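You operate a simulated robot arm through the tools that you are given. There is no shell and no other tool. Be economical: measure what you need, move in short steps, check, and stop when the job is done.

Carry out the task below with a simulated robot arm. There is one attempt and no reset: what you move stays moved.

JOB
Shut the tower down, but let it cool before the fans go off.
Fine: stop, heat off, 45 or less on the screen, fans off, main switch off.

Only the result counts: the job must be done as asked and must still hold three seconds after the hand-in. Knocking over, shifting, dropping, spilling or breaking anything else fails it.

ROBOT AND FRAMES
A 6-joint arm with a fingered hand, hanging from a carriage that runs on a gantry, over the field with the corners [-975, -2515], [304, -2521], [317, 79], [-963, 85] (x, y) and turns from -290 to 397 degrees about z. Base frame: it is fixed where the carriage stands at the start and does not move with it; the origin is on the floor, on the carriage's upright axis, x ahead of it, y to its left, z up. Units: mm, degrees, N and s.
With the tool pointing down near the work surface it reaches from about 560 to 800 mm from the robot's upright axis, wherever it stands. Its first joint turns from -166.0 to 166.0 degrees. Places, roughly: hanging control panel [700, -100, 1600]; low-high switch [600, -200, 1400]; panel fan button [600, 0, 1400]; panel heat button [600, -100, 1400]; panel heat dial [600, 100, 1400]; panel inch button [600, -100, 1400]; panel lamp button [600, -100, 1400]; panel reset button [600, -100, 1400]; panel speed dial [600, 0, 1400]; panel start button [600, 0, 1400]; panel stop button [600, -200, 1400]; red main switch [900, 600, 1400]; red panel stop button [600, -200, 1500]; red tower air tap [1000, -400, 800]; tower air knob [1000, -200, 800]; tower ball lever [1000, -300, 1000]. Payload 4 kg.
The tool frame sits at the grasp point between the pads (the TCP): z along the fingers, y along the line on which they close. The tips reach 30 mm beyond it. Largest opening 104 mm; the body of the gripper starts 35 mm behind the TCP. The gripper is a hand of 5 fingers: y runs from the thumb to the fingers, the wrist lies at [-15, -113, -190] in the tool frame, and closing takes about 1.5 s.
Orientation is that of the tool frame in the base frame, as [roll, pitch, yaw] about the fixed x, y, z axes, in that order (R = Rz(yaw) Ry(pitch) Rx(roll)). With the fingers straight down and the wrist toward the robot, the tool's x, y and z point along [0, 1, 0], [1, 0, 0] and [0, 0, -1] of the base frame.

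CONTROLS
- The arm moves only by the tool step_arm. Its argument "increments" is a list of rows, each a list of 7 numbers: the gripper command, from -1 (shut) to 1 (fully open), values between in proportion, then the shift along the tool's x, y, z in m, then the turn, a rotation vector about the tool's x, y, z in degrees. In form: [[jaw, x, y, z, ax, ay, az], ...]. A call has 1 to 20 rows; each row shifts and turns the commanded pose from where the row before left it, along the tool's axes as they then stand. Rows are played at 5 a second. More than 50 mm and 8.6 degrees between two rows, or a gripper value outside its range, and nothing of the call is played. A pose out of reach is approached as far as the arm can. The call stops where the force on the tool passes 50 N (or 10 N more than at its start, if that is more) or the arm is blocked; 0.2 s more then pass. The fingers move at their own pace (about 45 mm/s each) and stop on an object; they squeeze with about 25 N. The grip force told is the motor's: it shows also when the fingers shut on nothing. Time passes only in rows, and 0.2 s behind the last, so rows that do not move let the fingers close. The reply holds the time, the measured pose of the TCP, the force on the tool along the base axes, the opening and the grip force, in the units named above and with some noise, with the torque about the TCP (base axes, N m) and any sound that the robot's microphone picked up.
- Cameras (640 x 400 px; columns grow to the right, rows downward): "scene" is now at [272.3, 0.4, 1805.2]; the picture's right is [-0.01, -1.00, 0.00], its down [-0.83, 0.00, -0.55] and it looks along [0.55, -0.00, -0.83] (base axes); focal length 264 px, centre (320, 200). "wrist" rides on the gripper at [60, -83, -120] in the tool frame; the picture's right is [-0.79, 0.29, -0.54], its down [-0.56, -0.71, 0.44] and it looks along [-0.26, 0.65, 0.72] (tool axes); focal length 234 px, centre (320, 200). There is no depth. A picture from a camera that has moved, and an enlarged one, comes with that camera's place and axes in the base frame and with its lens.
- camera(camera): a new picture of that camera. No time passes.
- raise_lower(by): slides the trunk up (or, below 0, down) by that many mm; the arm and the scene camera ride with it, the base frame stays. It gives what a move gives, with no picture.
- steer(legs): drives the robot by 1 to 6 legs, each [ahead, left, turn to the left] in mm, mm and degrees, along the robot's own axes; the way and the turn of a leg run together, so that a leg with both is an arc; at most 1500 mm and 180 degrees a leg. The arm and the cameras ride along, it lands a little off, and it stops where it bumps. It keeps to its track: a leg is cut to what the track allows. It gives what a move gives.
- preshape(shape): the hand has 5 fingers and takes this shape, open, in about a second: jaw (thumb against the fingers, like two jaws); tri (thumb and two fingers); tip (a fingertip pinch); poke (one finger out to press); point (the index stretched); flat (the hand flat); cup (the hand cupped); fist (a fist). The gripper value then closes the fingers along that shape, each until it touches; the sizes above hold for jaw. It gives what a move gives, with no picture.
- pan_tilt(pan, tilt): turns the head with the scene camera to pan (to the left, within 155 degrees either way) and tilt (down, from -29 to 69), counted from straight ahead of the robot. It gives what a move gives.
- inspect(camera, box): a new picture of the part [left, top, right, bottom] of that camera's present view, enlarged. No time passes.
- sign_off(): hands the job in; it is judged then, once.

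Work in short steps. Places have to be worked out from the pictures, the camera data and where the tool is seen: move nearer, look again, correct. Check each grasp and each placing, and mend what went wrong. You have 120 turns and 78 pictures in all, those below and enlarged ones among them. Open the gripper and draw the arm clear of the work before you hand the job in, unless the task says otherwise; then end with one line.

The tools are called by a JSON object that holds its "fn" and its "kwargs". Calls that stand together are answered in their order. step_arm: Moves the arm, as the interface text tells. Its arguments: {"type":"object","properties":{"increments":{"type":"array"}},"required":["increments"]} The other tools are called the same way: raise_lower (by) slides the trunk up or down; preshape (shape) gives the hand a shape; steer (legs) drives the base; pan_tilt (pan, tilt) turns the head that bears the scene camera; camera (camera) takes a picture; inspect (camera, box) takes an enlarged picture of a part of a camera's view; sign_off () hands the job in.

At the start:

```text
t: 0.0
ee_pos: [379.7, 42.5, 1000.3]
ee_rot: [-180.0, -0.1, 90.0]
contact_force: [0.1, -0.3, -0.5]
moment: [0.03, 0.0, 0.0]
grip_width: 103.8
grip_force: 0.1
shape: jaw
trunk travel left (down, up): [-525.0, 73.0]
robot x, y, heading: [-0.1, -0.2, -0.1]
head pan, tilt: [-0.3, 56.6]
```

scene: 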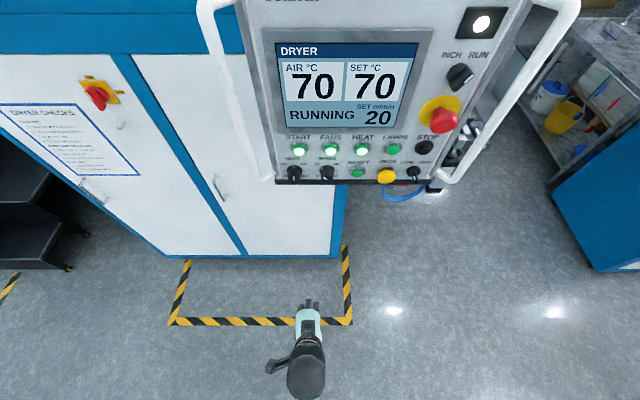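
wrist: 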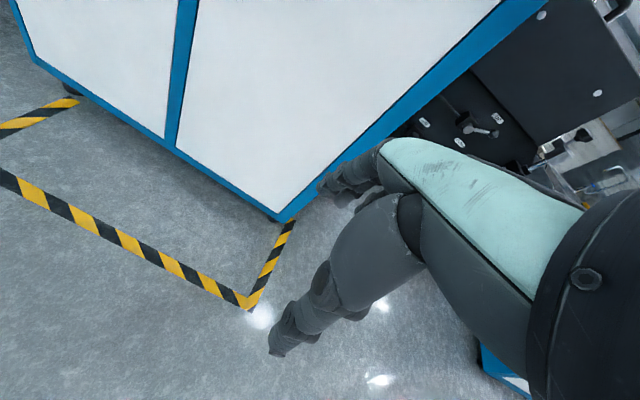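

The panel is ahead of the robot with the screen reading 70/70 RUNNING. I enlarge the panel's controls and the checks notice by the switch.

{"fn": "inspect", "kwargs": {"camera": "scene", "box": [260, 100, 500, 250]}}

{"fn": "inspect", "kwargs": {"camera": "scene", "box": [0, 60, 192, 180]}}

{"fn": "pan_tilt", "kwargs": {"pan": 0, "tilt": 25}}

{"fn": "camera", "kwargs": {"camera": "scene"}}

```text
2.67 times, centred on (380, 175) of scene
camera zoom: at [272.3, 0.4, 1805.2], right [-0.01, -1.0, 0.0], down [-0.83, 0.0, -0.55], along [0.55, 0.0, -0.83], focal length 704 px, centre (160, 267)
```

zoom: 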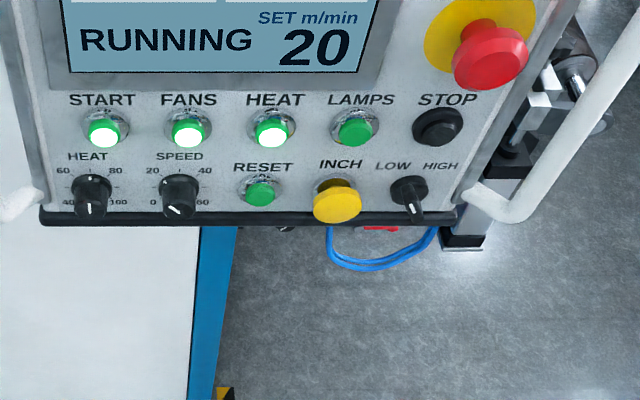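

```text
3.33 times, centred on (96, 120) of scene
camera zoom: at [272.3, 0.4, 1805.2], right [-0.01, -1.0, 0.0], down [-0.83, 0.0, -0.55], along [0.55, 0.0, -0.83], focal length 880 px, centre (1067, 467)
```

zoom: 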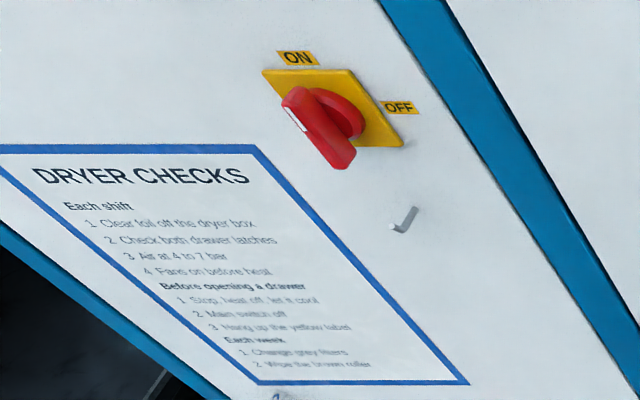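

```text
t: 1.0
ee_pos: [379.5, 41.4, 999.6]
ee_rot: [179.9, 0.0, 90.0]
contact_force: [0.5, 0.2, 0.1]
moment: [0.01, -0.03, 0.01]
grip_width: 103.6
grip_force: 0.1
shape: jaw
trunk travel left (down, up): [-525.0, 73.0]
robot x, y, heading: [3.7, -3.5, 0.1]
head pan, tilt: [0.0, 25.0]
```

```text
73 pictures are left
camera scene: at [294.0, 0.8, 1851.1], right [0.0, -1.0, 0.0], down [-0.42, 0.0, -0.91], along [0.91, 0.0, -0.42], focal length 264 px, centre (320, 200)
```

scene: 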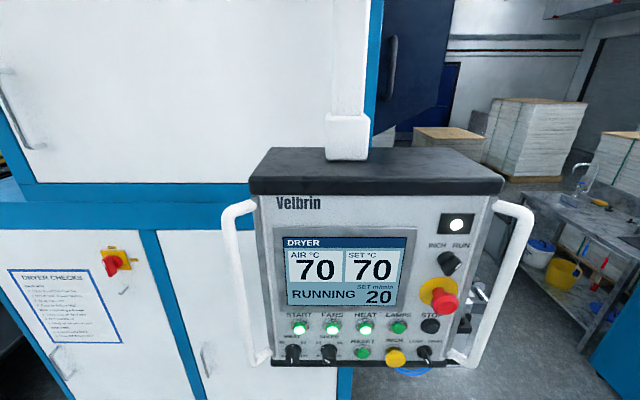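

The head pictures alone have a short baseline. I lower the trunk 300 mm to see the panel face-on and to triangulate.

{"fn": "raise_lower", "kwargs": {"by": -300}}

{"fn": "pan_tilt", "kwargs": {"pan": 0, "tilt": 0}}

{"fn": "camera", "kwargs": {"camera": "scene"}}

{"fn": "inspect", "kwargs": {"camera": "scene", "box": [240, 140, 480, 290]}}

```text
t: 4.0
ee_pos: [377.5, 40.9, 699.5]
ee_rot: [-179.9, 0.0, 90.0]
contact_force: [0.0, 0.0, 0.0]
moment: [0.01, 0.0, 0.02]
grip_width: 103.3
grip_force: 0.1
shape: jaw
trunk travel left (down, up): [-225.0, 373.0]
robot x, y, heading: [3.6, -0.2, 0.0]
head pan, tilt: [0.0, 25.0]
```

```text
t: 4.9
ee_pos: [378.5, 40.8, 699.3]
ee_rot: [179.9, 0.0, 90.0]
contact_force: [-0.3, -0.4, 0.0]
moment: [-0.01, 0.0, 0.02]
grip_width: 103.4
grip_force: 0.0
shape: jaw
trunk travel left (down, up): [-225.0, 373.0]
robot x, y, heading: [1.8, -1.9, -0.1]
head pan, tilt: [0.0, 0.0]
```

```text
72 pictures are left
camera scene: at [291.9, 0.8, 1591.5], right [0.0, -1.0, 0.0], down [0.0, 0.0, -1.0], along [1.0, 0.0, 0.0], focal length 264 px, centre (320, 200)
```

scene: 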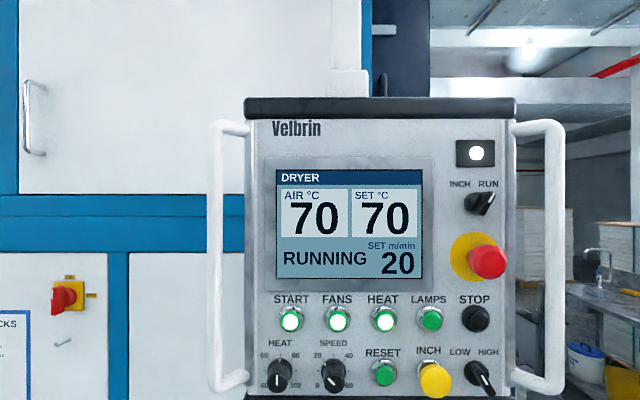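

```text
2.67 times, centred on (360, 215) of scene
camera zoom: at [291.9, 0.8, 1591.5], right [0.0, -1.0, 0.0], down [0.0, 0.0, -1.0], along [1.0, 0.0, 0.0], focal length 704 px, centre (213, 160)
```

zoom: 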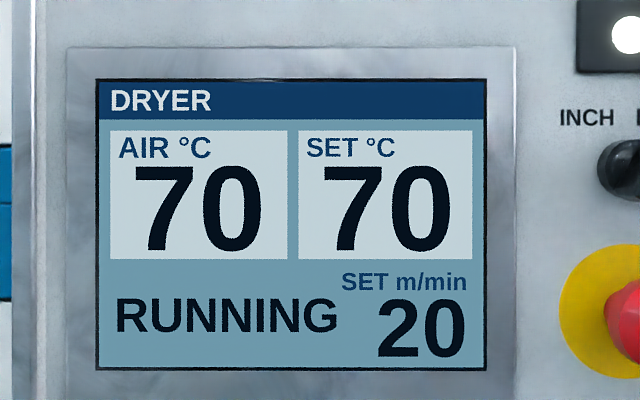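

Triangulation puts the vertical panel face near x≈632, with START (y 39), FANS (−22), HEAT (−82) and STOP (−199) all at z≈1437. I set the poke shape, raise the trunk back and turn the hand to point forward.

{"fn": "preshape", "kwargs": {"shape": "poke"}}

{"fn": "raise_lower", "kwargs": {"by": 300}}

{"fn": "step_arm", "kwargs": {"increments": [[-1, 0, 0, 0, -8.2, 0, 0], [-1, 0, 0, 0, -8.2, 0, 0], [-1, 0, 0, 0, -8.2, 0, 0], [-1, 0, 0, 0, -8.2, 0, 0], [-1, 0, 0, 0, -8.2, 0, 0], [-1, 0, 0, 0, -8.2, 0, 0], [-1, 0, 0, 0, -8.2, 0, 0], [-1, 0, 0, 0, -8.2, 0, 0], [-1, 0, 0, 0, -8.2, 0, 0], [-1, 0, 0, 0, -8.2, 0, 0], [-1, 0, 0, 0, -8, 0, 0]]}}

{"fn": "pan_tilt", "kwargs": {"pan": 0, "tilt": 50}}

{"fn": "camera", "kwargs": {"camera": "scene"}}

{"fn": "camera", "kwargs": {"camera": "wrist"}}

```text
t: 5.8
ee_pos: [377.5, 39.7, 700.5]
ee_rot: [-179.9, 0.0, 90.1]
contact_force: [-0.2, -0.8, 0.0]
moment: [-0.01, 0.0, -0.01]
grip_width: 0.2
grip_force: 0.1
shape: poke
trunk travel left (down, up): [-225.0, 373.0]
robot x, y, heading: [-0.3, 6.0, -0.2]
head pan, tilt: [0.0, 0.0]
```

```text
t: 8.8
ee_pos: [378.5, 41.3, 1001.0]
ee_rot: [180.0, 0.0, 90.0]
contact_force: [0.7, 0.1, -0.4]
moment: [0.02, -0.05, 0.0]
grip_width: 0.2
grip_force: 0.0
shape: poke
trunk travel left (down, up): [-525.0, 73.0]
robot x, y, heading: [0.8, -0.2, 0.2]
head pan, tilt: [0.0, 0.0]
```

```text
t: 11.2
ee_pos: [388.8, 51.9, 995.1]
ee_rot: [109.3, 2.5, 92.0]
contact_force: [0.5, 0.4, 1.1]
moment: [-0.01, -0.01, -0.03]
grip_width: 0.0
grip_force: 25.1
shape: jaw
out of reach, approached as far as the arm can: row 10, 11
trunk travel left (down, up): [-525.0, 73.0]
robot x, y, heading: [0.4, 0.5, -0.1]
head pan, tilt: [0.0, 0.0]
```

```text
t: 12.3
ee_pos: [387.1, 51.0, 993.9]
ee_rot: [109.2, 2.5, 91.9]
contact_force: [0.5, -0.3, -0.8]
moment: [0.0, -0.02, -0.01]
grip_width: 0.0
grip_force: 25.4
shape: jaw
trunk travel left (down, up): [-525.0, 73.0]
robot x, y, heading: [4.6, 1.2, 0.3]
head pan, tilt: [0.0, 50.0]
```

```text
70 pictures are left
camera scene: at [278.9, 0.8, 1813.7], right [0.0, -1.0, 0.0], down [-0.77, 0.0, -0.64], along [0.64, 0.0, -0.77], focal length 264 px, centre (320, 200)
```

scene: 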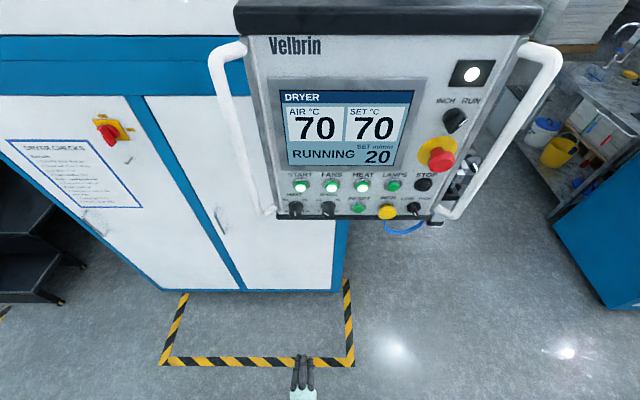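

```text
69 pictures are left
camera wrist: at [245.7, 105.8, 952.9], right [-0.39, -0.78, 0.48], down [0.2, -0.59, -0.79], along [0.9, -0.21, 0.39], focal length 234 px, centre (320, 200)
```

wrist: 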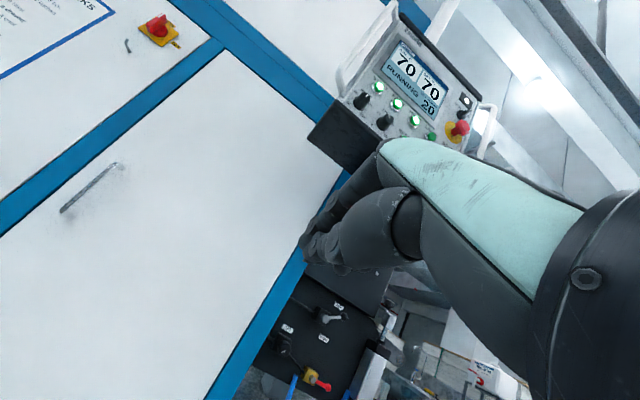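

The hand pitched most of the way, but the pose is too close to the base, and the value −1 left the poke shape. I back the carriage, restore poke with value 1, and move up and forward while finishing the turn.

{"fn": "steer", "kwargs": {"legs": [[-250, 0, 0]]}}

{"fn": "preshape", "kwargs": {"shape": "poke"}}

{"fn": "step_arm", "kwargs": {"increments": [[1, 0, 0.04, 0.03, 0, 0, 0], [1, 0, 0.04, 0.03, 0, 0, 0], [1, 0, 0.04, 0.03, 0, 0, 0], [1, 0, 0.04, 0.03, -4, 0, 0], [1, 0, 0.04, 0.02, -4, 0, 0], [1, 0, 0.04, 0, -4, 0, 0], [1, 0, 0.04, 0, -4, 0, 0], [1, 0, 0.04, 0, -3, 0, 0]]}}

{"fn": "camera", "kwargs": {"camera": "scene"}}

```text
t: 14.1
ee_pos: [141.4, 53.4, 994.2]
ee_rot: [109.2, 2.5, 92.4]
contact_force: [0.2, 0.1, -0.7]
moment: [0.01, 0.01, -0.03]
grip_width: 0.0
grip_force: 25.1
shape: jaw
trunk travel left (down, up): [-525.0, 73.0]
robot x, y, heading: [-240.9, -0.0, 0.5]
head pan, tilt: [0.0, 50.0]
```

```text
t: 15.0
ee_pos: [142.2, 53.4, 994.4]
ee_rot: [109.2, 2.5, 92.4]
contact_force: [-0.5, -0.8, 1.1]
moment: [-0.02, 0.0, -0.02]
grip_width: 0.0
grip_force: 0.1
shape: poke
trunk travel left (down, up): [-525.0, 73.0]
robot x, y, heading: [-242.9, -2.7, 0.2]
head pan, tilt: [0.0, 50.0]
```

```text
t: 16.8
ee_pos: [353.9, 74.0, 1259.4]
ee_rot: [90.2, 2.5, 92.3]
contact_force: [0.3, 0.3, 0.5]
moment: [0.0, 0.01, -0.02]
grip_width: 0.0
grip_force: 0.1
shape: poke
trunk travel left (down, up): [-525.0, 73.0]
robot x, y, heading: [-243.5, -1.1, 0.3]
head pan, tilt: [0.0, 50.0]
```

```text
68 pictures are left
camera scene: at [33.6, 1.9, 1813.6], right [0.01, -1.0, 0.0], down [-0.77, -0.01, -0.64], along [0.64, 0.0, -0.77], focal length 264 px, centre (320, 200)
```

scene: 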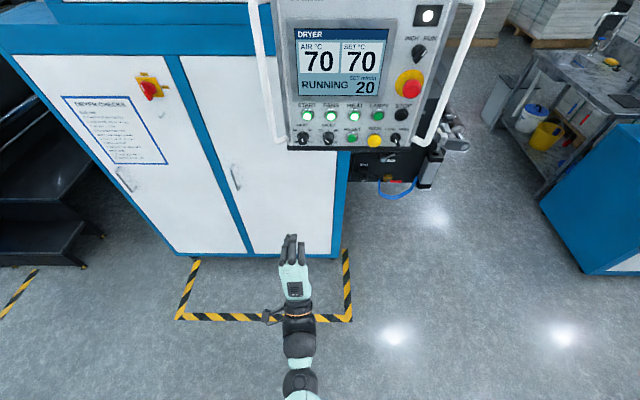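

The hand now points level at z 1259. I rise 177 mm, trim the small angles, and look at the poke finger.

{"fn": "step_arm", "kwargs": {"increments": [[1, 0, 0.044, 0, 0, -2.3, 2.5], [1, 0, 0.044, 0, 0, 0, 0], [1, 0, 0.044, 0, 0, 0, 0], [1, 0, 0.044, 0, 0, 0, 0]]}}

{"fn": "camera", "kwargs": {"camera": "scene"}}

{"fn": "camera", "kwargs": {"camera": "wrist"}}

```text
t: 17.8
ee_pos: [353.0, 78.1, 1432.3]
ee_rot: [90.1, 0.0, 90.0]
contact_force: [-0.6, -0.7, 0.0]
moment: [0.01, -0.01, -0.02]
grip_width: 0.4
grip_force: 0.0
shape: poke
trunk travel left (down, up): [-525.0, 73.0]
robot x, y, heading: [-246.3, -3.5, 0.4]
head pan, tilt: [0.0, 50.0]
```

```text
67 pictures are left
camera scene: at [33.6, 1.9, 1813.6], right [0.01, -1.0, 0.0], down [-0.77, -0.01, -0.64], along [0.64, 0.0, -0.77], focal length 264 px, centre (320, 200)
```

scene: 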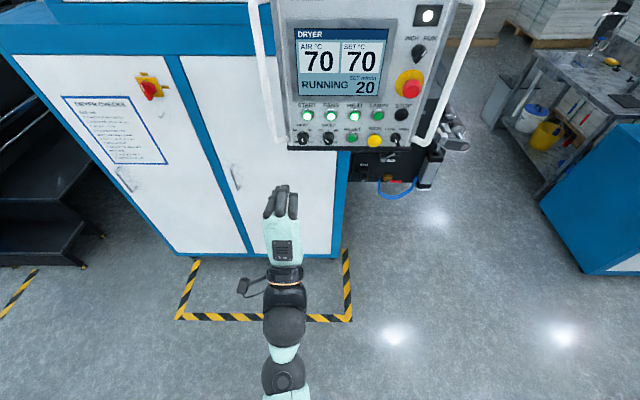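

```text
66 pictures are left
camera wrist: at [233.8, 139.3, 1348.9], right [-0.54, -0.79, 0.29], down [0.43, -0.56, -0.71], along [0.72, -0.26, 0.65], focal length 234 px, centre (320, 200)
```

wrist: 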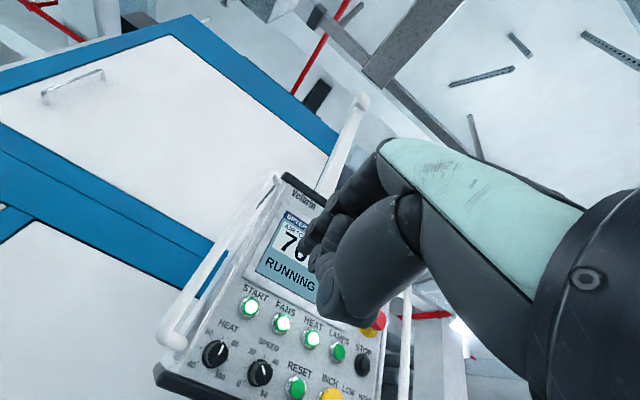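

I enlarge both views of the hand to find which finger is out and where its tip lies.

{"fn": "inspect", "kwargs": {"camera": "scene", "box": [216, 165, 344, 245]}}

{"fn": "inspect", "kwargs": {"camera": "wrist", "box": [250, 130, 442, 250]}}

```text
5.00 times, centred on (280, 205) of scene
camera zoom: at [33.6, 1.9, 1813.6], right [0.01, -1.0, 0.0], down [-0.77, -0.01, -0.64], along [0.64, 0.0, -0.77], focal length 1319 px, centre (520, 175)
```

zoom: 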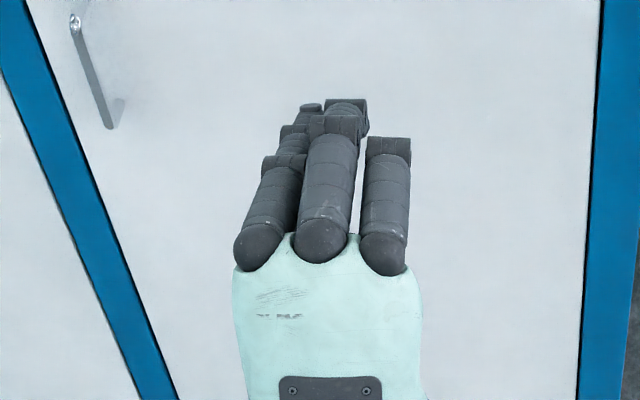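

```text
3.33 times, centred on (346, 190) of wrist
camera zoom: at [233.8, 139.3, 1348.9], right [-0.54, -0.79, 0.29], down [0.43, -0.56, -0.71], along [0.72, -0.26, 0.65], focal length 781 px, centre (233, 233)
```

zoom: 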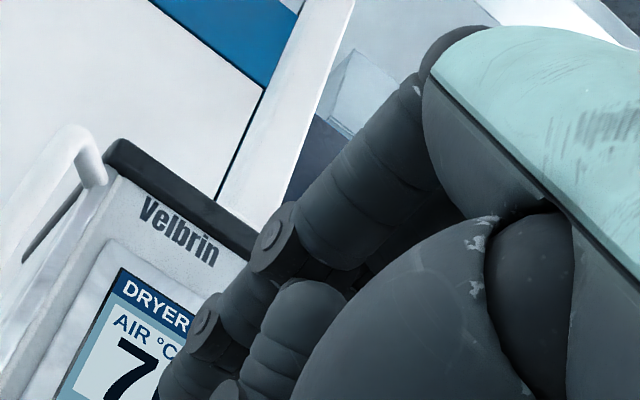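

The fingertip is partly hidden in that crop, so I look slightly lower in the wrist view.

{"fn": "inspect", "kwargs": {"camera": "wrist", "box": [270, 210, 430, 330]}}

{"fn": "preshape", "kwargs": {"shape": "point"}}

{"fn": "camera", "kwargs": {"camera": "wrist"}}

{"fn": "inspect", "kwargs": {"camera": "scene", "box": [216, 145, 344, 225]}}

```text
3.33 times, centred on (350, 270) of wrist
camera zoom: at [233.8, 139.3, 1348.9], right [-0.54, -0.79, 0.29], down [0.43, -0.56, -0.71], along [0.72, -0.26, 0.65], focal length 781 px, centre (220, -33)
```

zoom: 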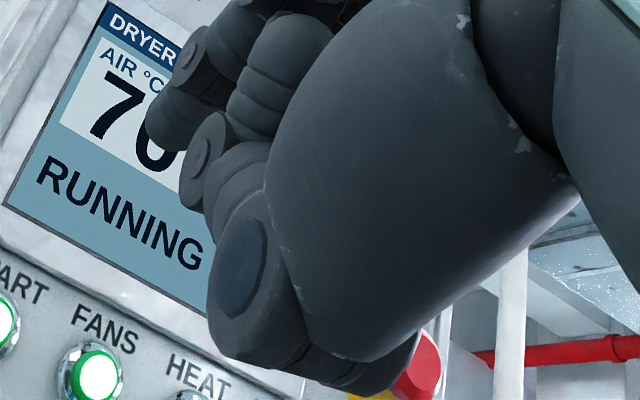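

```text
t: 18.7
ee_pos: [352.3, 77.9, 1430.6]
ee_rot: [90.1, 0.0, 90.0]
contact_force: [0.0, -0.5, -0.1]
moment: [0.04, 0.0, -0.01]
grip_width: 0.0
grip_force: 0.1
shape: point
trunk travel left (down, up): [-525.0, 73.0]
robot x, y, heading: [-243.9, 3.5, 0.4]
head pan, tilt: [0.0, 50.0]
```

```text
62 pictures are left
camera wrist: at [234.0, 139.3, 1348.1], right [-0.54, -0.79, 0.29], down [0.43, -0.56, -0.71], along [0.72, -0.26, 0.65], focal length 234 px, centre (320, 200)
```

wrist: 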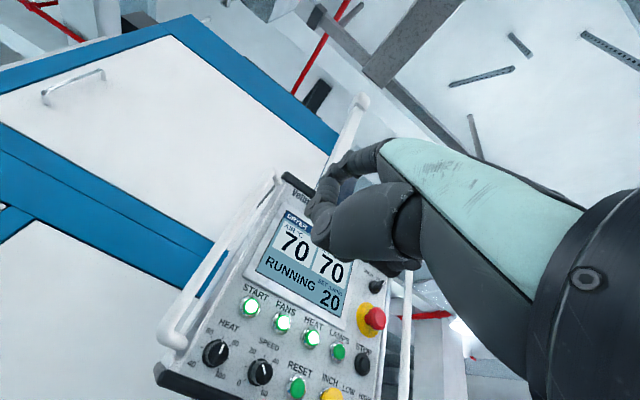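

```text
5.00 times, centred on (280, 185) of scene
camera zoom: at [33.6, 1.9, 1813.7], right [0.01, -1.0, 0.0], down [-0.77, -0.01, -0.64], along [0.64, 0.0, -0.77], focal length 1319 px, centre (520, 275)
```

zoom: 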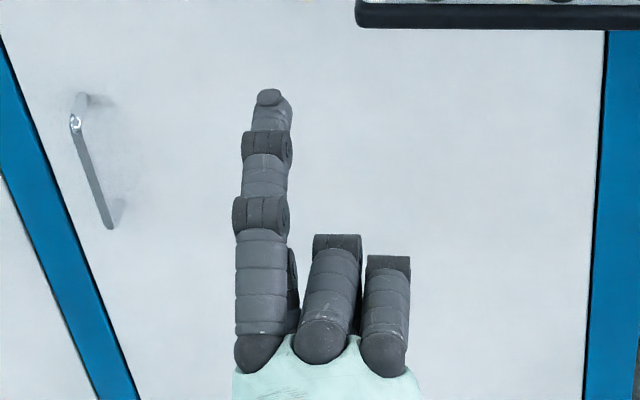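

The "point" shape gives a clean straight index. I enlarge the wrist view to locate its tip.

{"fn": "inspect", "kwargs": {"camera": "wrist", "box": [270, 130, 430, 230]}}

```text
4.00 times, centred on (350, 180) of wrist
camera zoom: at [234.0, 139.3, 1348.1], right [-0.54, -0.79, 0.29], down [0.43, -0.56, -0.71], along [0.72, -0.26, 0.65], focal length 937 px, centre (200, 280)
```

zoom: 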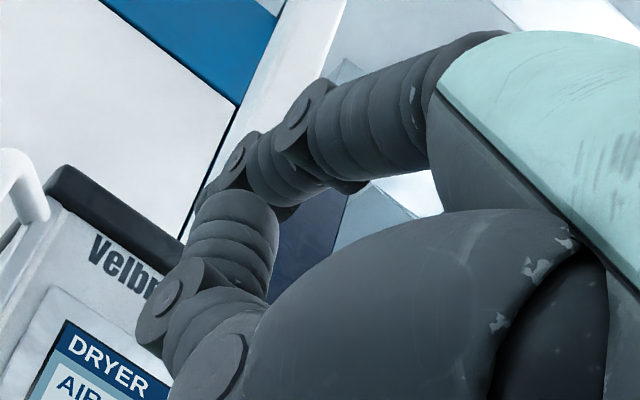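

Triangulated, the index tip lies about [15, 66, 25] mm from the TCP in tool axes. I pitch the hand 25° down so the thumb stays clear of the lower knobs, then drive sideways to line up with STOP and look.

{"fn": "step_arm", "kwargs": {"increments": [[1, 0, 0, 0, 8.3, 0, 0], [1, 0, 0, 0, 8.3, 0, 0], [1, 0, 0, 0, 8.4, 0, 0]]}}

{"fn": "steer", "kwargs": {"legs": [[0, -285, 0]]}}

{"fn": "pan_tilt", "kwargs": {"pan": 0, "tilt": 40}}

{"fn": "camera", "kwargs": {"camera": "scene"}}

{"fn": "camera", "kwargs": {"camera": "wrist"}}

```text
t: 19.5
ee_pos: [351.5, 75.7, 1433.0]
ee_rot: [115.2, 0.0, 90.2]
contact_force: [0.0, 0.3, -0.3]
moment: [-0.02, 0.03, 0.01]
grip_width: 0.1
grip_force: 0.1
shape: point
trunk travel left (down, up): [-525.0, 73.0]
robot x, y, heading: [-243.4, -0.2, 0.2]
head pan, tilt: [0.0, 50.0]
```

```text
t: 21.5
ee_pos: [354.9, -199.7, 1432.7]
ee_rot: [115.2, 0.0, 90.1]
contact_force: [0.0, 0.5, -0.2]
moment: [-0.01, 0.0, 0.01]
grip_width: 0.0
grip_force: 0.0
shape: point
trunk travel left (down, up): [-525.0, 73.0]
robot x, y, heading: [-245.4, -279.5, 0.8]
head pan, tilt: [0.0, 50.0]
```

```text
t: 22.2
ee_pos: [354.4, -200.3, 1434.2]
ee_rot: [115.0, 0.0, 90.3]
contact_force: [0.6, 0.7, 0.1]
moment: [-0.02, -0.03, -0.02]
grip_width: 0.0
grip_force: 0.1
shape: point
trunk travel left (down, up): [-525.0, 73.0]
robot x, y, heading: [-241.7, -280.4, 0.8]
head pan, tilt: [0.0, 40.0]
```

```text
59 pictures are left
camera scene: at [44.0, -276.0, 1827.8], right [0.01, -1.0, 0.0], down [-0.64, -0.01, -0.77], along [0.77, 0.01, -0.64], focal length 264 px, centre (320, 200)
```

scene: 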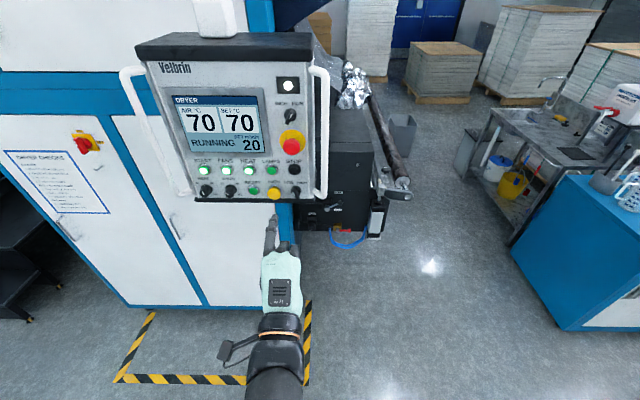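

```text
58 pictures are left
camera wrist: at [211.0, -140.4, 1408.8], right [-0.37, -0.79, 0.49], down [0.1, -0.56, -0.82], along [0.93, -0.25, 0.28], focal length 234 px, centre (320, 200)
```

wrist: 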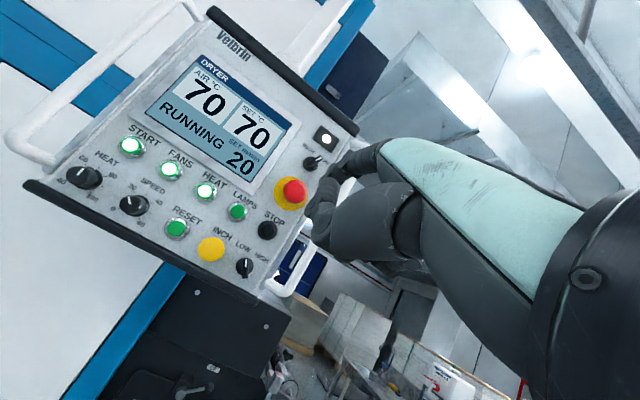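

Estimates agree: STOP at about (632, −198, 1440), index tip at about (405, −185, 1483), and the right handle bar at about x 610, y −282. I drive 150 ahead and lower the tip to STOP's height.

{"fn": "steer", "kwargs": {"legs": [[150, 0, -0.8]]}}

{"fn": "step_arm", "kwargs": {"increments": [[1, -0.006, -0.02, 0.009, 0, 0, 0], [1, -0.006, -0.019, 0.009, 0, 0, 0]]}}

{"fn": "camera", "kwargs": {"camera": "scene"}}

{"fn": "camera", "kwargs": {"camera": "wrist"}}

```text
t: 23.6
ee_pos: [502.6, -206.1, 1434.1]
ee_rot: [115.1, 0.0, 89.6]
contact_force: [-0.7, 0.4, -0.5]
moment: [0.0, 0.01, 0.02]
grip_width: 0.4
grip_force: 0.0
shape: point
trunk travel left (down, up): [-525.0, 73.0]
robot x, y, heading: [-95.2, -277.7, -0.0]
head pan, tilt: [0.0, 40.0]
```

```text
t: 24.2
ee_pos: [502.6, -218.2, 1391.8]
ee_rot: [115.1, 0.0, 89.6]
contact_force: [0.3, -0.1, 0.2]
moment: [0.03, 0.04, -0.03]
grip_width: 0.0
grip_force: 0.0
shape: point
trunk travel left (down, up): [-525.0, 73.0]
robot x, y, heading: [-94.1, -280.5, -0.0]
head pan, tilt: [0.0, 40.0]
```

```text
57 pictures are left
camera scene: at [192.3, -278.4, 1827.9], right [0.0, -1.0, 0.0], down [-0.64, 0.0, -0.77], along [0.77, 0.0, -0.64], focal length 264 px, centre (320, 200)
```

scene: 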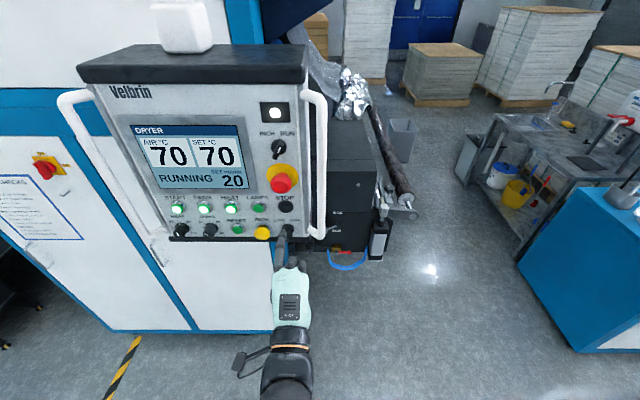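

```text
56 pictures are left
camera wrist: at [360.7, -156.5, 1366.3], right [-0.37, -0.79, 0.49], down [0.09, -0.56, -0.82], along [0.92, -0.26, 0.28], focal length 234 px, centre (320, 200)
```

wrist: 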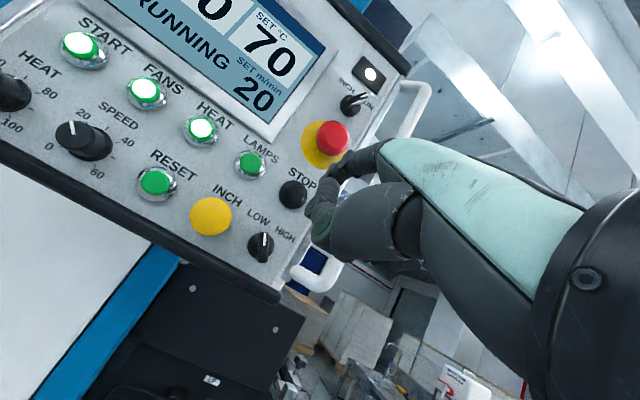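

The tip is about 78 mm in front of STOP and lined up. I advance 55 mm straight along base x and check.

{"fn": "step_arm", "kwargs": {"increments": [[1, 0.005, 0.0042, 0.0091, 0, 0, 0], [1, 0, 0.0042, 0.0091, 0, 0, 0], [1, 0, 0.0042, 0.0091, 0, 0, 0], [1, 0, 0.0042, 0.0091, 0, 0, 0], [1, 0, 0.0042, 0.0091, 0, 0, 0], [1, 0, 0.0021, 0.0045, 0, 0, 0]]}}

{"fn": "inspect", "kwargs": {"camera": "scene", "box": [220, 150, 348, 230]}}

{"fn": "inspect", "kwargs": {"camera": "wrist", "box": [220, 110, 412, 230]}}

```text
t: 25.6
ee_pos: [557.7, -214.1, 1390.6]
ee_rot: [115.1, 0.0, 89.7]
contact_force: [0.2, 0.7, -0.2]
moment: [0.01, -0.01, 0.04]
grip_width: 0.1
grip_force: 0.0
shape: point
trunk travel left (down, up): [-525.0, 73.0]
robot x, y, heading: [-93.2, -278.9, -0.1]
head pan, tilt: [0.0, 40.0]
```

```text
5.00 times, centred on (284, 190) of scene
camera zoom: at [192.2, -278.4, 1827.8], right [0.0, -1.0, 0.0], down [-0.64, 0.0, -0.77], along [0.77, 0.0, -0.64], focal length 1319 px, centre (500, 250)
```

zoom: 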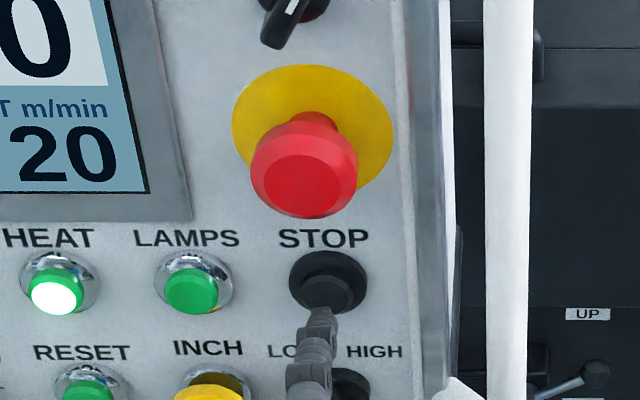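

```text
3.33 times, centred on (316, 170) of wrist
camera zoom: at [414.9, -153.2, 1365.6], right [-0.37, -0.79, 0.49], down [0.09, -0.56, -0.82], along [0.92, -0.26, 0.28], focal length 781 px, centre (333, 300)
```

zoom: 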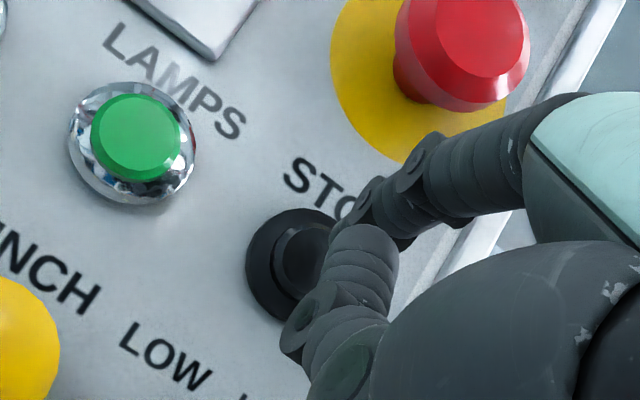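

The tip sits directly in front of STOP's centre. I advance 18 mm in small steps and watch force and sound.

{"fn": "step_arm", "kwargs": {"increments": [[1, 0, 0.0017, 0.0036, 0, 0, 0], [1, 0, 0.0017, 0.0036, 0, 0, 0], [1, 0, 0.0017, 0.0036, 0, 0, 0], [1, 0, 0.0013, 0.0027, 0, 0, 0], [1, 0, 0.0013, 0.0027, 0, 0, 0]]}}

```text
t: 26.8
ee_pos: [575.5, -213.3, 1390.0]
ee_rot: [115.1, 0.0, 89.6]
contact_force: [-2.1, 0.7, -0.2]
moment: [-0.06, -0.16, 0.07]
grip_width: 96.1
grip_force: 0.0
shape: point
trunk travel left (down, up): [-525.0, 73.0]
robot x, y, heading: [-97.2, -278.8, -0.0]
head pan, tilt: [0.0, 40.0]
heard: click
```

A click with −2 N: the button went in. I check the screen before drawing back.

{"fn": "step_arm", "kwargs": {"increments": [[1, 0, -0.0085, -0.018, 0, 0, 0], [1, 0, -0.0085, -0.018, 0, 0, 0], [1, 0, -0.0085, -0.018, 0, 0, 0]]}}

{"fn": "inspect", "kwargs": {"camera": "scene", "box": [120, 100, 328, 230]}}

```text
t: 27.6
ee_pos: [516.0, -212.6, 1390.8]
ee_rot: [115.1, 0.0, 89.6]
contact_force: [0.4, 0.8, 0.4]
moment: [0.03, 0.01, 0.03]
grip_width: 96.0
grip_force: 0.1
shape: point
trunk travel left (down, up): [-525.0, 73.0]
robot x, y, heading: [-98.0, -280.1, -0.5]
head pan, tilt: [0.0, 40.0]
```

```text
3.08 times, centred on (224, 165) of scene
camera zoom: at [192.3, -278.4, 1827.9], right [0.0, -1.0, 0.0], down [-0.64, 0.0, -0.77], along [0.77, 0.0, -0.64], focal length 812 px, centre (615, 308)
```

zoom: 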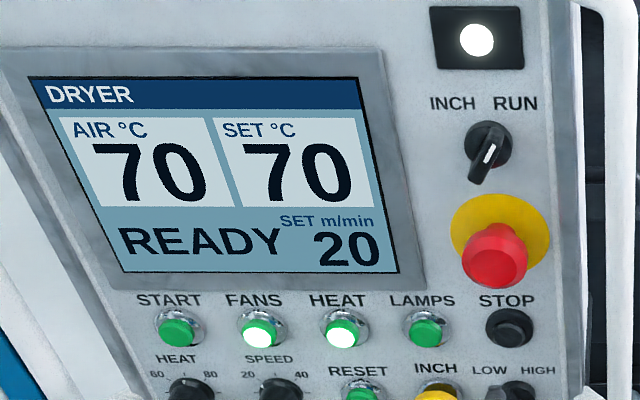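

The screen shows READY and START went dark. Next is HEAT, 117 mm to the left at the same height.

{"fn": "step_arm", "kwargs": {"increments": [[1, 0.039, 0, 0, 0, 0, 0], [1, 0.039, 0, 0, 0, 0, 0], [1, 0.039, 0, 0, 0, 0, 0], [1, 0, 0.0085, 0.018, 0, 0, 0], [1, 0, 0.0085, 0.018, 0, 0, 0]]}}

{"fn": "inspect", "kwargs": {"camera": "scene", "box": [160, 150, 288, 230]}}

{"fn": "inspect", "kwargs": {"camera": "wrist", "box": [220, 110, 412, 230]}}

```text
t: 28.8
ee_pos: [556.9, -96.2, 1392.2]
ee_rot: [115.1, 0.0, 89.7]
contact_force: [0.5, -0.8, 0.0]
moment: [-0.03, -0.02, -0.01]
grip_width: 95.9
grip_force: 0.1
shape: point
trunk travel left (down, up): [-525.0, 73.0]
robot x, y, heading: [-93.1, -280.2, -0.1]
head pan, tilt: [0.0, 40.0]
```

```text
5.00 times, centred on (224, 190) of scene
camera zoom: at [192.2, -278.4, 1827.8], right [0.0, -1.0, 0.0], down [-0.64, 0.0, -0.77], along [0.77, 0.0, -0.64], focal length 1319 px, centre (800, 250)
```

zoom: 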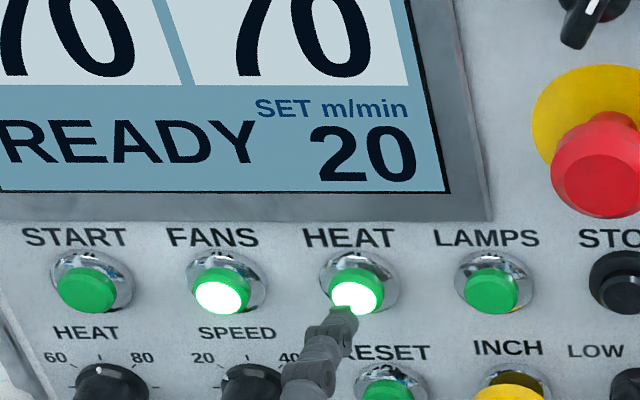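

```text
3.33 times, centred on (316, 170) of wrist
camera zoom: at [413.8, -34.1, 1367.7], right [-0.37, -0.79, 0.49], down [0.09, -0.56, -0.82], along [0.92, -0.26, 0.28], focal length 781 px, centre (333, 300)
```

zoom: 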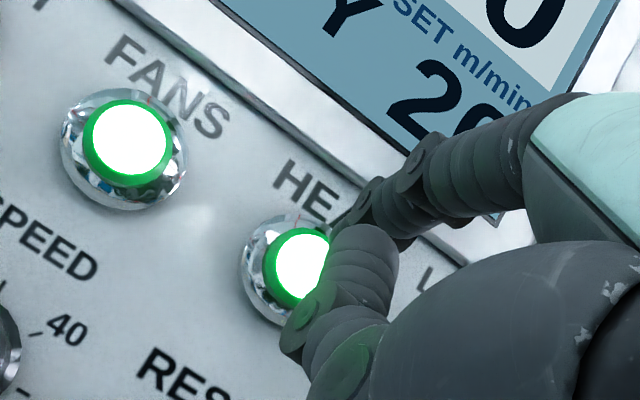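

The tip is lined up with HEAT the same way it was with STOP. I press in with small steps.

{"fn": "step_arm", "kwargs": {"increments": [[1, 0, 0.0013, 0.0027, 0, 0, 0], [1, 0, 0.0013, 0.0027, 0, 0, 0], [1, 0, 0.0013, 0.0027, 0, 0, 0], [1, 0, 0.0013, 0.0027, 0, 0, 0]]}}

```text
t: 29.8
ee_pos: [568.3, -97.2, 1391.5]
ee_rot: [115.2, 0.0, 89.8]
contact_force: [0.3, -0.4, -0.5]
moment: [0.0, -0.05, -0.03]
grip_width: 95.9
grip_force: 0.1
shape: point
trunk travel left (down, up): [-525.0, 73.0]
robot x, y, heading: [-96.8, -277.7, -0.0]
head pan, tilt: [0.0, 40.0]
```

No contact yet; I go on by another 6 mm in 2 mm steps.

{"fn": "step_arm", "kwargs": {"increments": [[1, 0, 0.0008, 0.0018, 0, 0, 0], [1, 0, 0.0008, 0.0018, 0, 0, 0], [1, 0, 0.0008, 0.0018, 0, 0, 0]]}}

```text
t: 30.6
ee_pos: [575.2, -97.5, 1389.0]
ee_rot: [115.2, 0.0, 89.7]
contact_force: [0.0, 1.3, 0.4]
moment: [-0.01, -0.06, 0.01]
grip_width: 0.1
grip_force: 0.0
shape: point
trunk travel left (down, up): [-525.0, 73.0]
robot x, y, heading: [-95.6, -275.9, -0.0]
head pan, tilt: [0.0, 40.0]
```

Still almost no force; I look before pushing further.

{"fn": "inspect", "kwargs": {"camera": "scene", "box": [192, 170, 256, 210]}}

{"fn": "inspect", "kwargs": {"camera": "wrist", "box": [220, 110, 412, 230]}}

```text
10.00 times, centred on (224, 190) of scene
camera zoom: at [192.2, -278.4, 1827.8], right [0.0, -1.0, 0.0], down [-0.64, 0.0, -0.77], along [0.77, 0.0, -0.64], focal length 2638 px, centre (1280, 300)
```

zoom: 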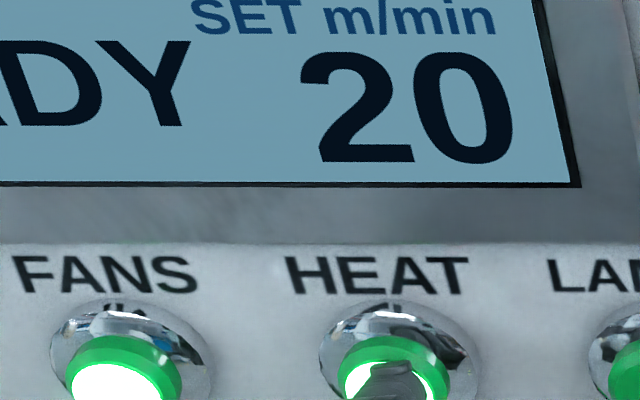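

```text
3.33 times, centred on (316, 170) of wrist
camera zoom: at [431.8, -35.5, 1365.6], right [-0.37, -0.79, 0.49], down [0.09, -0.56, -0.82], along [0.92, -0.26, 0.28], focal length 781 px, centre (333, 300)
```

zoom: 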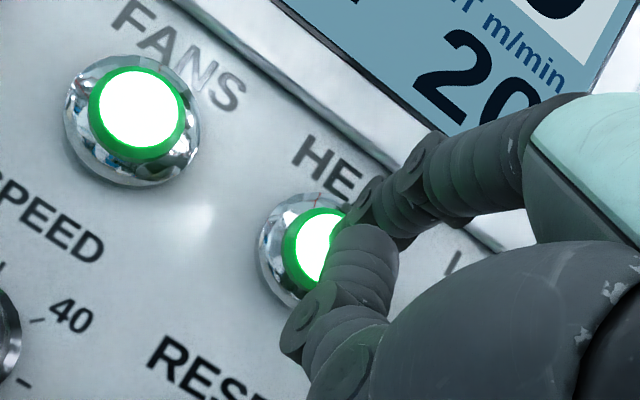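

The tip is at the cap, centred, just about touching. I continue in 2 mm steps.

{"fn": "step_arm", "kwargs": {"increments": [[1, 0, 0.0008, 0.0018, 0, 0, 0], [1, 0, 0.0008, 0.0018, 0, 0, 0], [1, 0, 0, 0, 0, 0, 0]]}}

```text
t: 31.4
ee_pos: [578.7, -96.6, 1390.7]
ee_rot: [115.1, 0.0, 89.6]
contact_force: [-7.0, -3.0, 0.0]
moment: [0.12, -0.42, -0.01]
grip_width: 96.0
grip_force: 0.1
shape: point
trunk travel left (down, up): [-525.0, 73.0]
robot x, y, heading: [-91.9, -277.9, -0.2]
head pan, tilt: [0.0, 40.0]
heard: click
```

A click at −7 N. I draw back 45 mm and check lamps and screen.

{"fn": "step_arm", "kwargs": {"increments": [[1, 0, -0.0085, -0.018, 0, 0, 0], [1, 0, -0.0085, -0.018, 0, 0, 0], [1, 0, -0.0021, -0.0045, 0, 0, 0]]}}

{"fn": "inspect", "kwargs": {"camera": "scene", "box": [120, 100, 328, 230]}}

```text
t: 32.2
ee_pos: [534.5, -94.7, 1389.5]
ee_rot: [115.1, 0.0, 89.6]
contact_force: [0.2, 0.0, 0.4]
moment: [0.01, 0.01, 0.01]
grip_width: 95.9
grip_force: 0.0
shape: point
trunk travel left (down, up): [-525.0, 73.0]
robot x, y, heading: [-97.0, -280.6, -0.1]
head pan, tilt: [0.0, 40.0]
```

```text
3.08 times, centred on (224, 165) of scene
camera zoom: at [192.2, -278.4, 1827.8], right [0.0, -1.0, 0.0], down [-0.64, 0.0, -0.77], along [0.77, 0.0, -0.64], focal length 812 px, centre (615, 308)
```

zoom: 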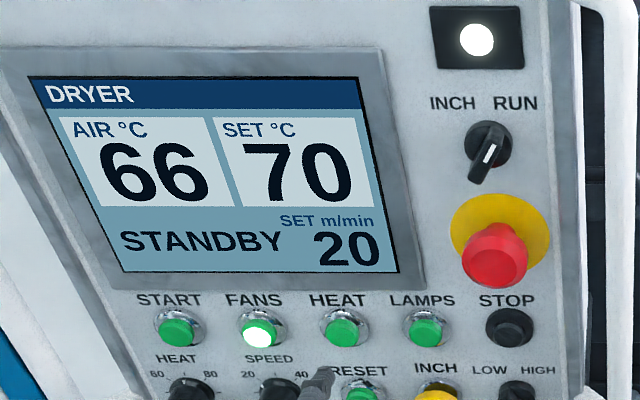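

Heat is off and the air is cooling already (66). I shift 59 mm to stand in front of FANS without touching and let time pass.

{"fn": "step_arm", "kwargs": {"increments": [[1, 0.03, 0, 0, 0, 0, 0], [1, 0.03, 0, 0, 0, 0, 0], [1, 0, 0.0085, 0.018, 0, 0, 0], [1, 0, 0, 0, 0, 0, 0], [1, 0, 0, 0, 0, 0, 0], [1, 0, 0, 0, 0, 0, 0], [1, 0, 0, 0, 0, 0, 0], [1, 0, 0, 0, 0, 0, 0], [1, 0, 0, 0, 0, 0, 0], [1, 0, 0, 0, 0, 0, 0], [1, 0, 0, 0, 0, 0, 0], [1, 0, 0, 0, 0, 0, 0], [1, 0, 0, 0, 0, 0, 0], [1, 0, 0, 0, 0, 0, 0], [1, 0, 0, 0, 0, 0, 0], [1, 0, 0, 0, 0, 0, 0], [1, 0, 0, 0, 0, 0, 0], [1, 0, 0, 0, 0, 0, 0], [1, 0, 0, 0, 0, 0, 0], [1, 0, 0, 0, 0, 0, 0]]}}

{"fn": "inspect", "kwargs": {"camera": "scene", "box": [120, 115, 296, 225]}}

{"fn": "inspect", "kwargs": {"camera": "wrist", "box": [220, 110, 412, 230]}}

```text
t: 36.4
ee_pos: [555.6, -37.9, 1392.6]
ee_rot: [115.1, 0.1, 89.5]
contact_force: [0.3, 0.2, -0.1]
moment: [-0.01, 0.0, -0.02]
grip_width: 96.3
grip_force: 0.2
shape: point
trunk travel left (down, up): [-525.0, 73.0]
robot x, y, heading: [-97.1, -276.6, -0.4]
head pan, tilt: [0.0, 40.0]
```

```text
3.64 times, centred on (208, 170) of scene
camera zoom: at [192.2, -278.4, 1827.8], right [0.0, -1.0, 0.0], down [-0.64, 0.0, -0.77], along [0.77, 0.0, -0.64], focal length 959 px, centre (727, 309)
```

zoom: 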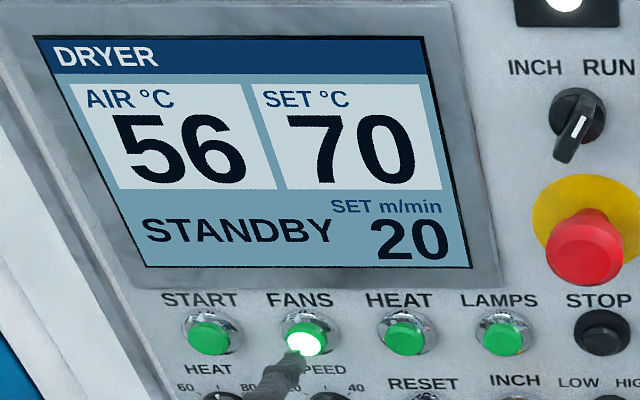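

```text
3.33 times, centred on (316, 170) of wrist
camera zoom: at [413.0, 24.2, 1367.8], right [-0.37, -0.79, 0.49], down [0.09, -0.56, -0.82], along [0.92, -0.26, 0.28], focal length 781 px, centre (333, 300)
```

zoom: 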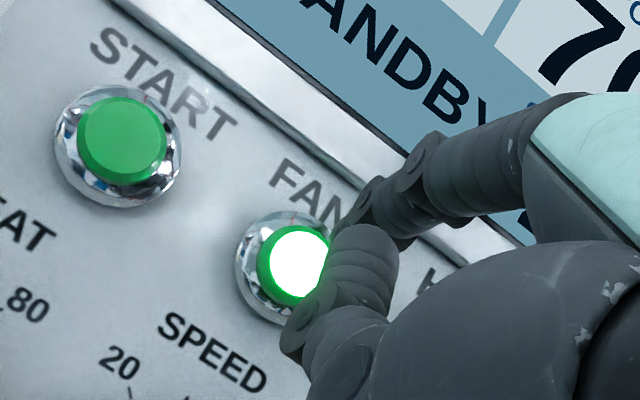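

The screen reads 56 and falling. I wait about 8 s more.

{"fn": "step_arm", "kwargs": {"increments": [[1, 0, 0, 0, 0, 0, 0], [1, 0, 0, 0, 0, 0, 0], [1, 0, 0, 0, 0, 0, 0], [1, 0, 0, 0, 0, 0, 0], [1, 0, 0, 0, 0, 0, 0], [1, 0, 0, 0, 0, 0, 0], [1, 0, 0, 0, 0, 0, 0], [1, 0, 0, 0, 0, 0, 0], [1, 0, 0, 0, 0, 0, 0], [1, 0, 0, 0, 0, 0, 0], [1, 0, 0, 0, 0, 0, 0], [1, 0, 0, 0, 0, 0, 0], [1, 0, 0, 0, 0, 0, 0], [1, 0, 0, 0, 0, 0, 0], [1, 0, 0, 0, 0, 0, 0], [1, 0, 0, 0, 0, 0, 0], [1, 0, 0, 0, 0, 0, 0], [1, 0, 0, 0, 0, 0, 0], [1, 0, 0, 0, 0, 0, 0], [1, 0, 0, 0, 0, 0, 0]]}}

{"fn": "step_arm", "kwargs": {"increments": [[1, 0, 0, 0, 0, 0, 0], [1, 0, 0, 0, 0, 0, 0], [1, 0, 0, 0, 0, 0, 0], [1, 0, 0, 0, 0, 0, 0], [1, 0, 0, 0, 0, 0, 0], [1, 0, 0, 0, 0, 0, 0], [1, 0, 0, 0, 0, 0, 0], [1, 0, 0, 0, 0, 0, 0], [1, 0, 0, 0, 0, 0, 0], [1, 0, 0, 0, 0, 0, 0], [1, 0, 0, 0, 0, 0, 0], [1, 0, 0, 0, 0, 0, 0], [1, 0, 0, 0, 0, 0, 0], [1, 0, 0, 0, 0, 0, 0], [1, 0, 0, 0, 0, 0, 0], [1, 0, 0, 0, 0, 0, 0], [1, 0, 0, 0, 0, 0, 0], [1, 0, 0, 0, 0, 0, 0], [1, 0, 0, 0, 0, 0, 0], [1, 0, 0, 0, 0, 0, 0]]}}

{"fn": "inspect", "kwargs": {"camera": "scene", "box": [120, 115, 296, 225]}}

```text
t: 40.6
ee_pos: [554.9, -37.5, 1392.2]
ee_rot: [115.1, 0.0, 89.6]
contact_force: [-0.5, -0.3, -0.3]
moment: [0.02, -0.01, -0.02]
grip_width: 95.7
grip_force: 0.1
shape: point
trunk travel left (down, up): [-525.0, 73.0]
robot x, y, heading: [-96.3, -284.1, -0.3]
head pan, tilt: [0.0, 40.0]
```

```text
t: 44.8
ee_pos: [555.3, -37.1, 1392.4]
ee_rot: [115.1, 0.0, 89.6]
contact_force: [-0.2, -0.2, -0.1]
moment: [-0.02, -0.03, 0.01]
grip_width: 96.0
grip_force: 0.0
shape: point
trunk travel left (down, up): [-525.0, 73.0]
robot x, y, heading: [-96.1, -280.1, -0.1]
head pan, tilt: [0.0, 40.0]
```

```text
3.64 times, centred on (208, 170) of scene
camera zoom: at [192.2, -278.4, 1827.8], right [0.0, -1.0, 0.0], down [-0.64, 0.0, -0.77], along [0.77, 0.0, -0.64], focal length 959 px, centre (727, 309)
```

zoom: 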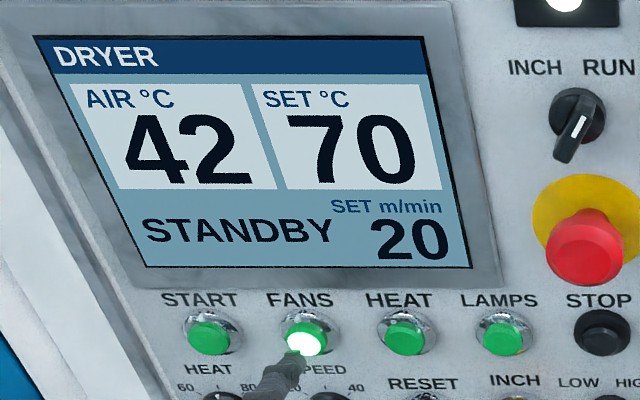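

It reads 42, so FANS may go off. I press it: 16 mm, then 2 mm steps to about x 578.

{"fn": "step_arm", "kwargs": {"increments": [[1, 0, 0.0017, 0.0036, 0, 0, 0], [1, 0, 0.0017, 0.0036, 0, 0, 0], [1, 0, 0.0017, 0.0036, 0, 0, 0], [1, 0, 0.0017, 0.0036, 0, 0, 0], [1, 0, 0.0008, 0.0018, 0, 0, 0], [1, 0, 0.0008, 0.0018, 0, 0, 0], [1, 0, 0.0008, 0.0018, 0, 0, 0], [1, 0, 0, 0, 0, 0, 0]]}}

```text
t: 46.6
ee_pos: [577.1, -36.7, 1388.9]
ee_rot: [115.1, 0.0, 89.7]
contact_force: [-1.7, 0.9, 0.3]
moment: [-0.06, -0.15, 0.05]
grip_width: 0.0
grip_force: 0.1
shape: point
trunk travel left (down, up): [-525.0, 73.0]
robot x, y, heading: [-94.9, -279.4, -0.1]
head pan, tilt: [0.0, 40.0]
heard: click
```

Click heard. I draw back and check.

{"fn": "step_arm", "kwargs": {"increments": [[1, 0, -0.0085, -0.018, 0, 0, 0], [1, 0, -0.0085, -0.018, 0, 0, 0], [1, 0, -0.0085, -0.018, 0, 0, 0], [1, 0, -0.0085, -0.018, 0, 0, 0], [1, 0, -0.0085, -0.018, 0, 0, 0]]}}

{"fn": "inspect", "kwargs": {"camera": "scene", "box": [120, 115, 296, 225]}}

{"fn": "inspect", "kwargs": {"camera": "scene", "box": [0, 110, 160, 210]}}

```text
t: 47.8
ee_pos: [475.3, -33.7, 1389.0]
ee_rot: [115.2, 0.0, 89.6]
contact_force: [-0.6, -0.8, 0.5]
moment: [-0.01, 0.0, 0.02]
grip_width: 0.0
grip_force: 0.0
shape: point
trunk travel left (down, up): [-525.0, 73.0]
robot x, y, heading: [-92.5, -275.2, -0.2]
head pan, tilt: [0.0, 40.0]
```

```text
3.64 times, centred on (208, 170) of scene
camera zoom: at [192.3, -278.4, 1827.9], right [0.0, -1.0, 0.0], down [-0.64, 0.0, -0.77], along [0.77, 0.0, -0.64], focal length 959 px, centre (727, 309)
```

zoom: 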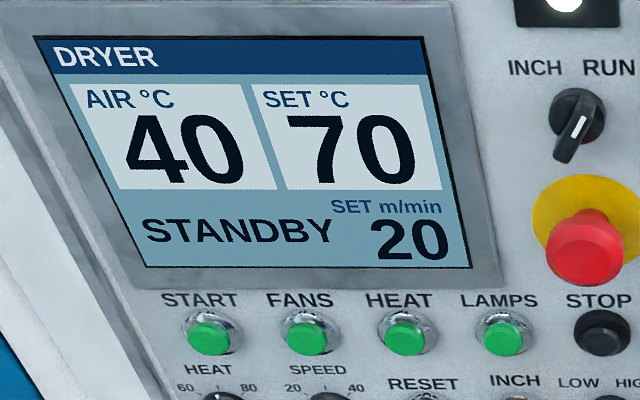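

```text
4.00 times, centred on (80, 160) of scene
camera zoom: at [192.3, -278.4, 1827.9], right [0.0, -1.0, 0.0], down [-0.64, 0.0, -0.77], along [0.77, 0.0, -0.64], focal length 1055 px, centre (1280, 360)
```

zoom: 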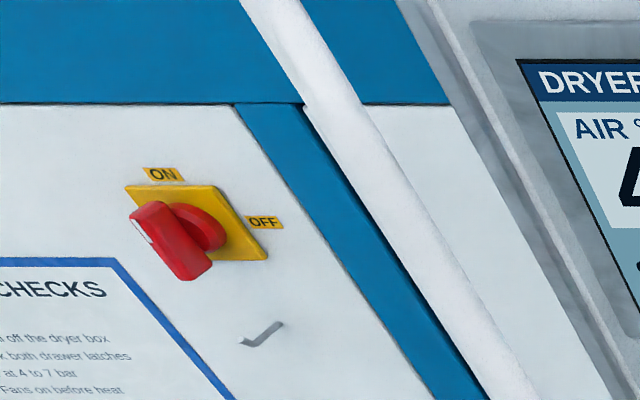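

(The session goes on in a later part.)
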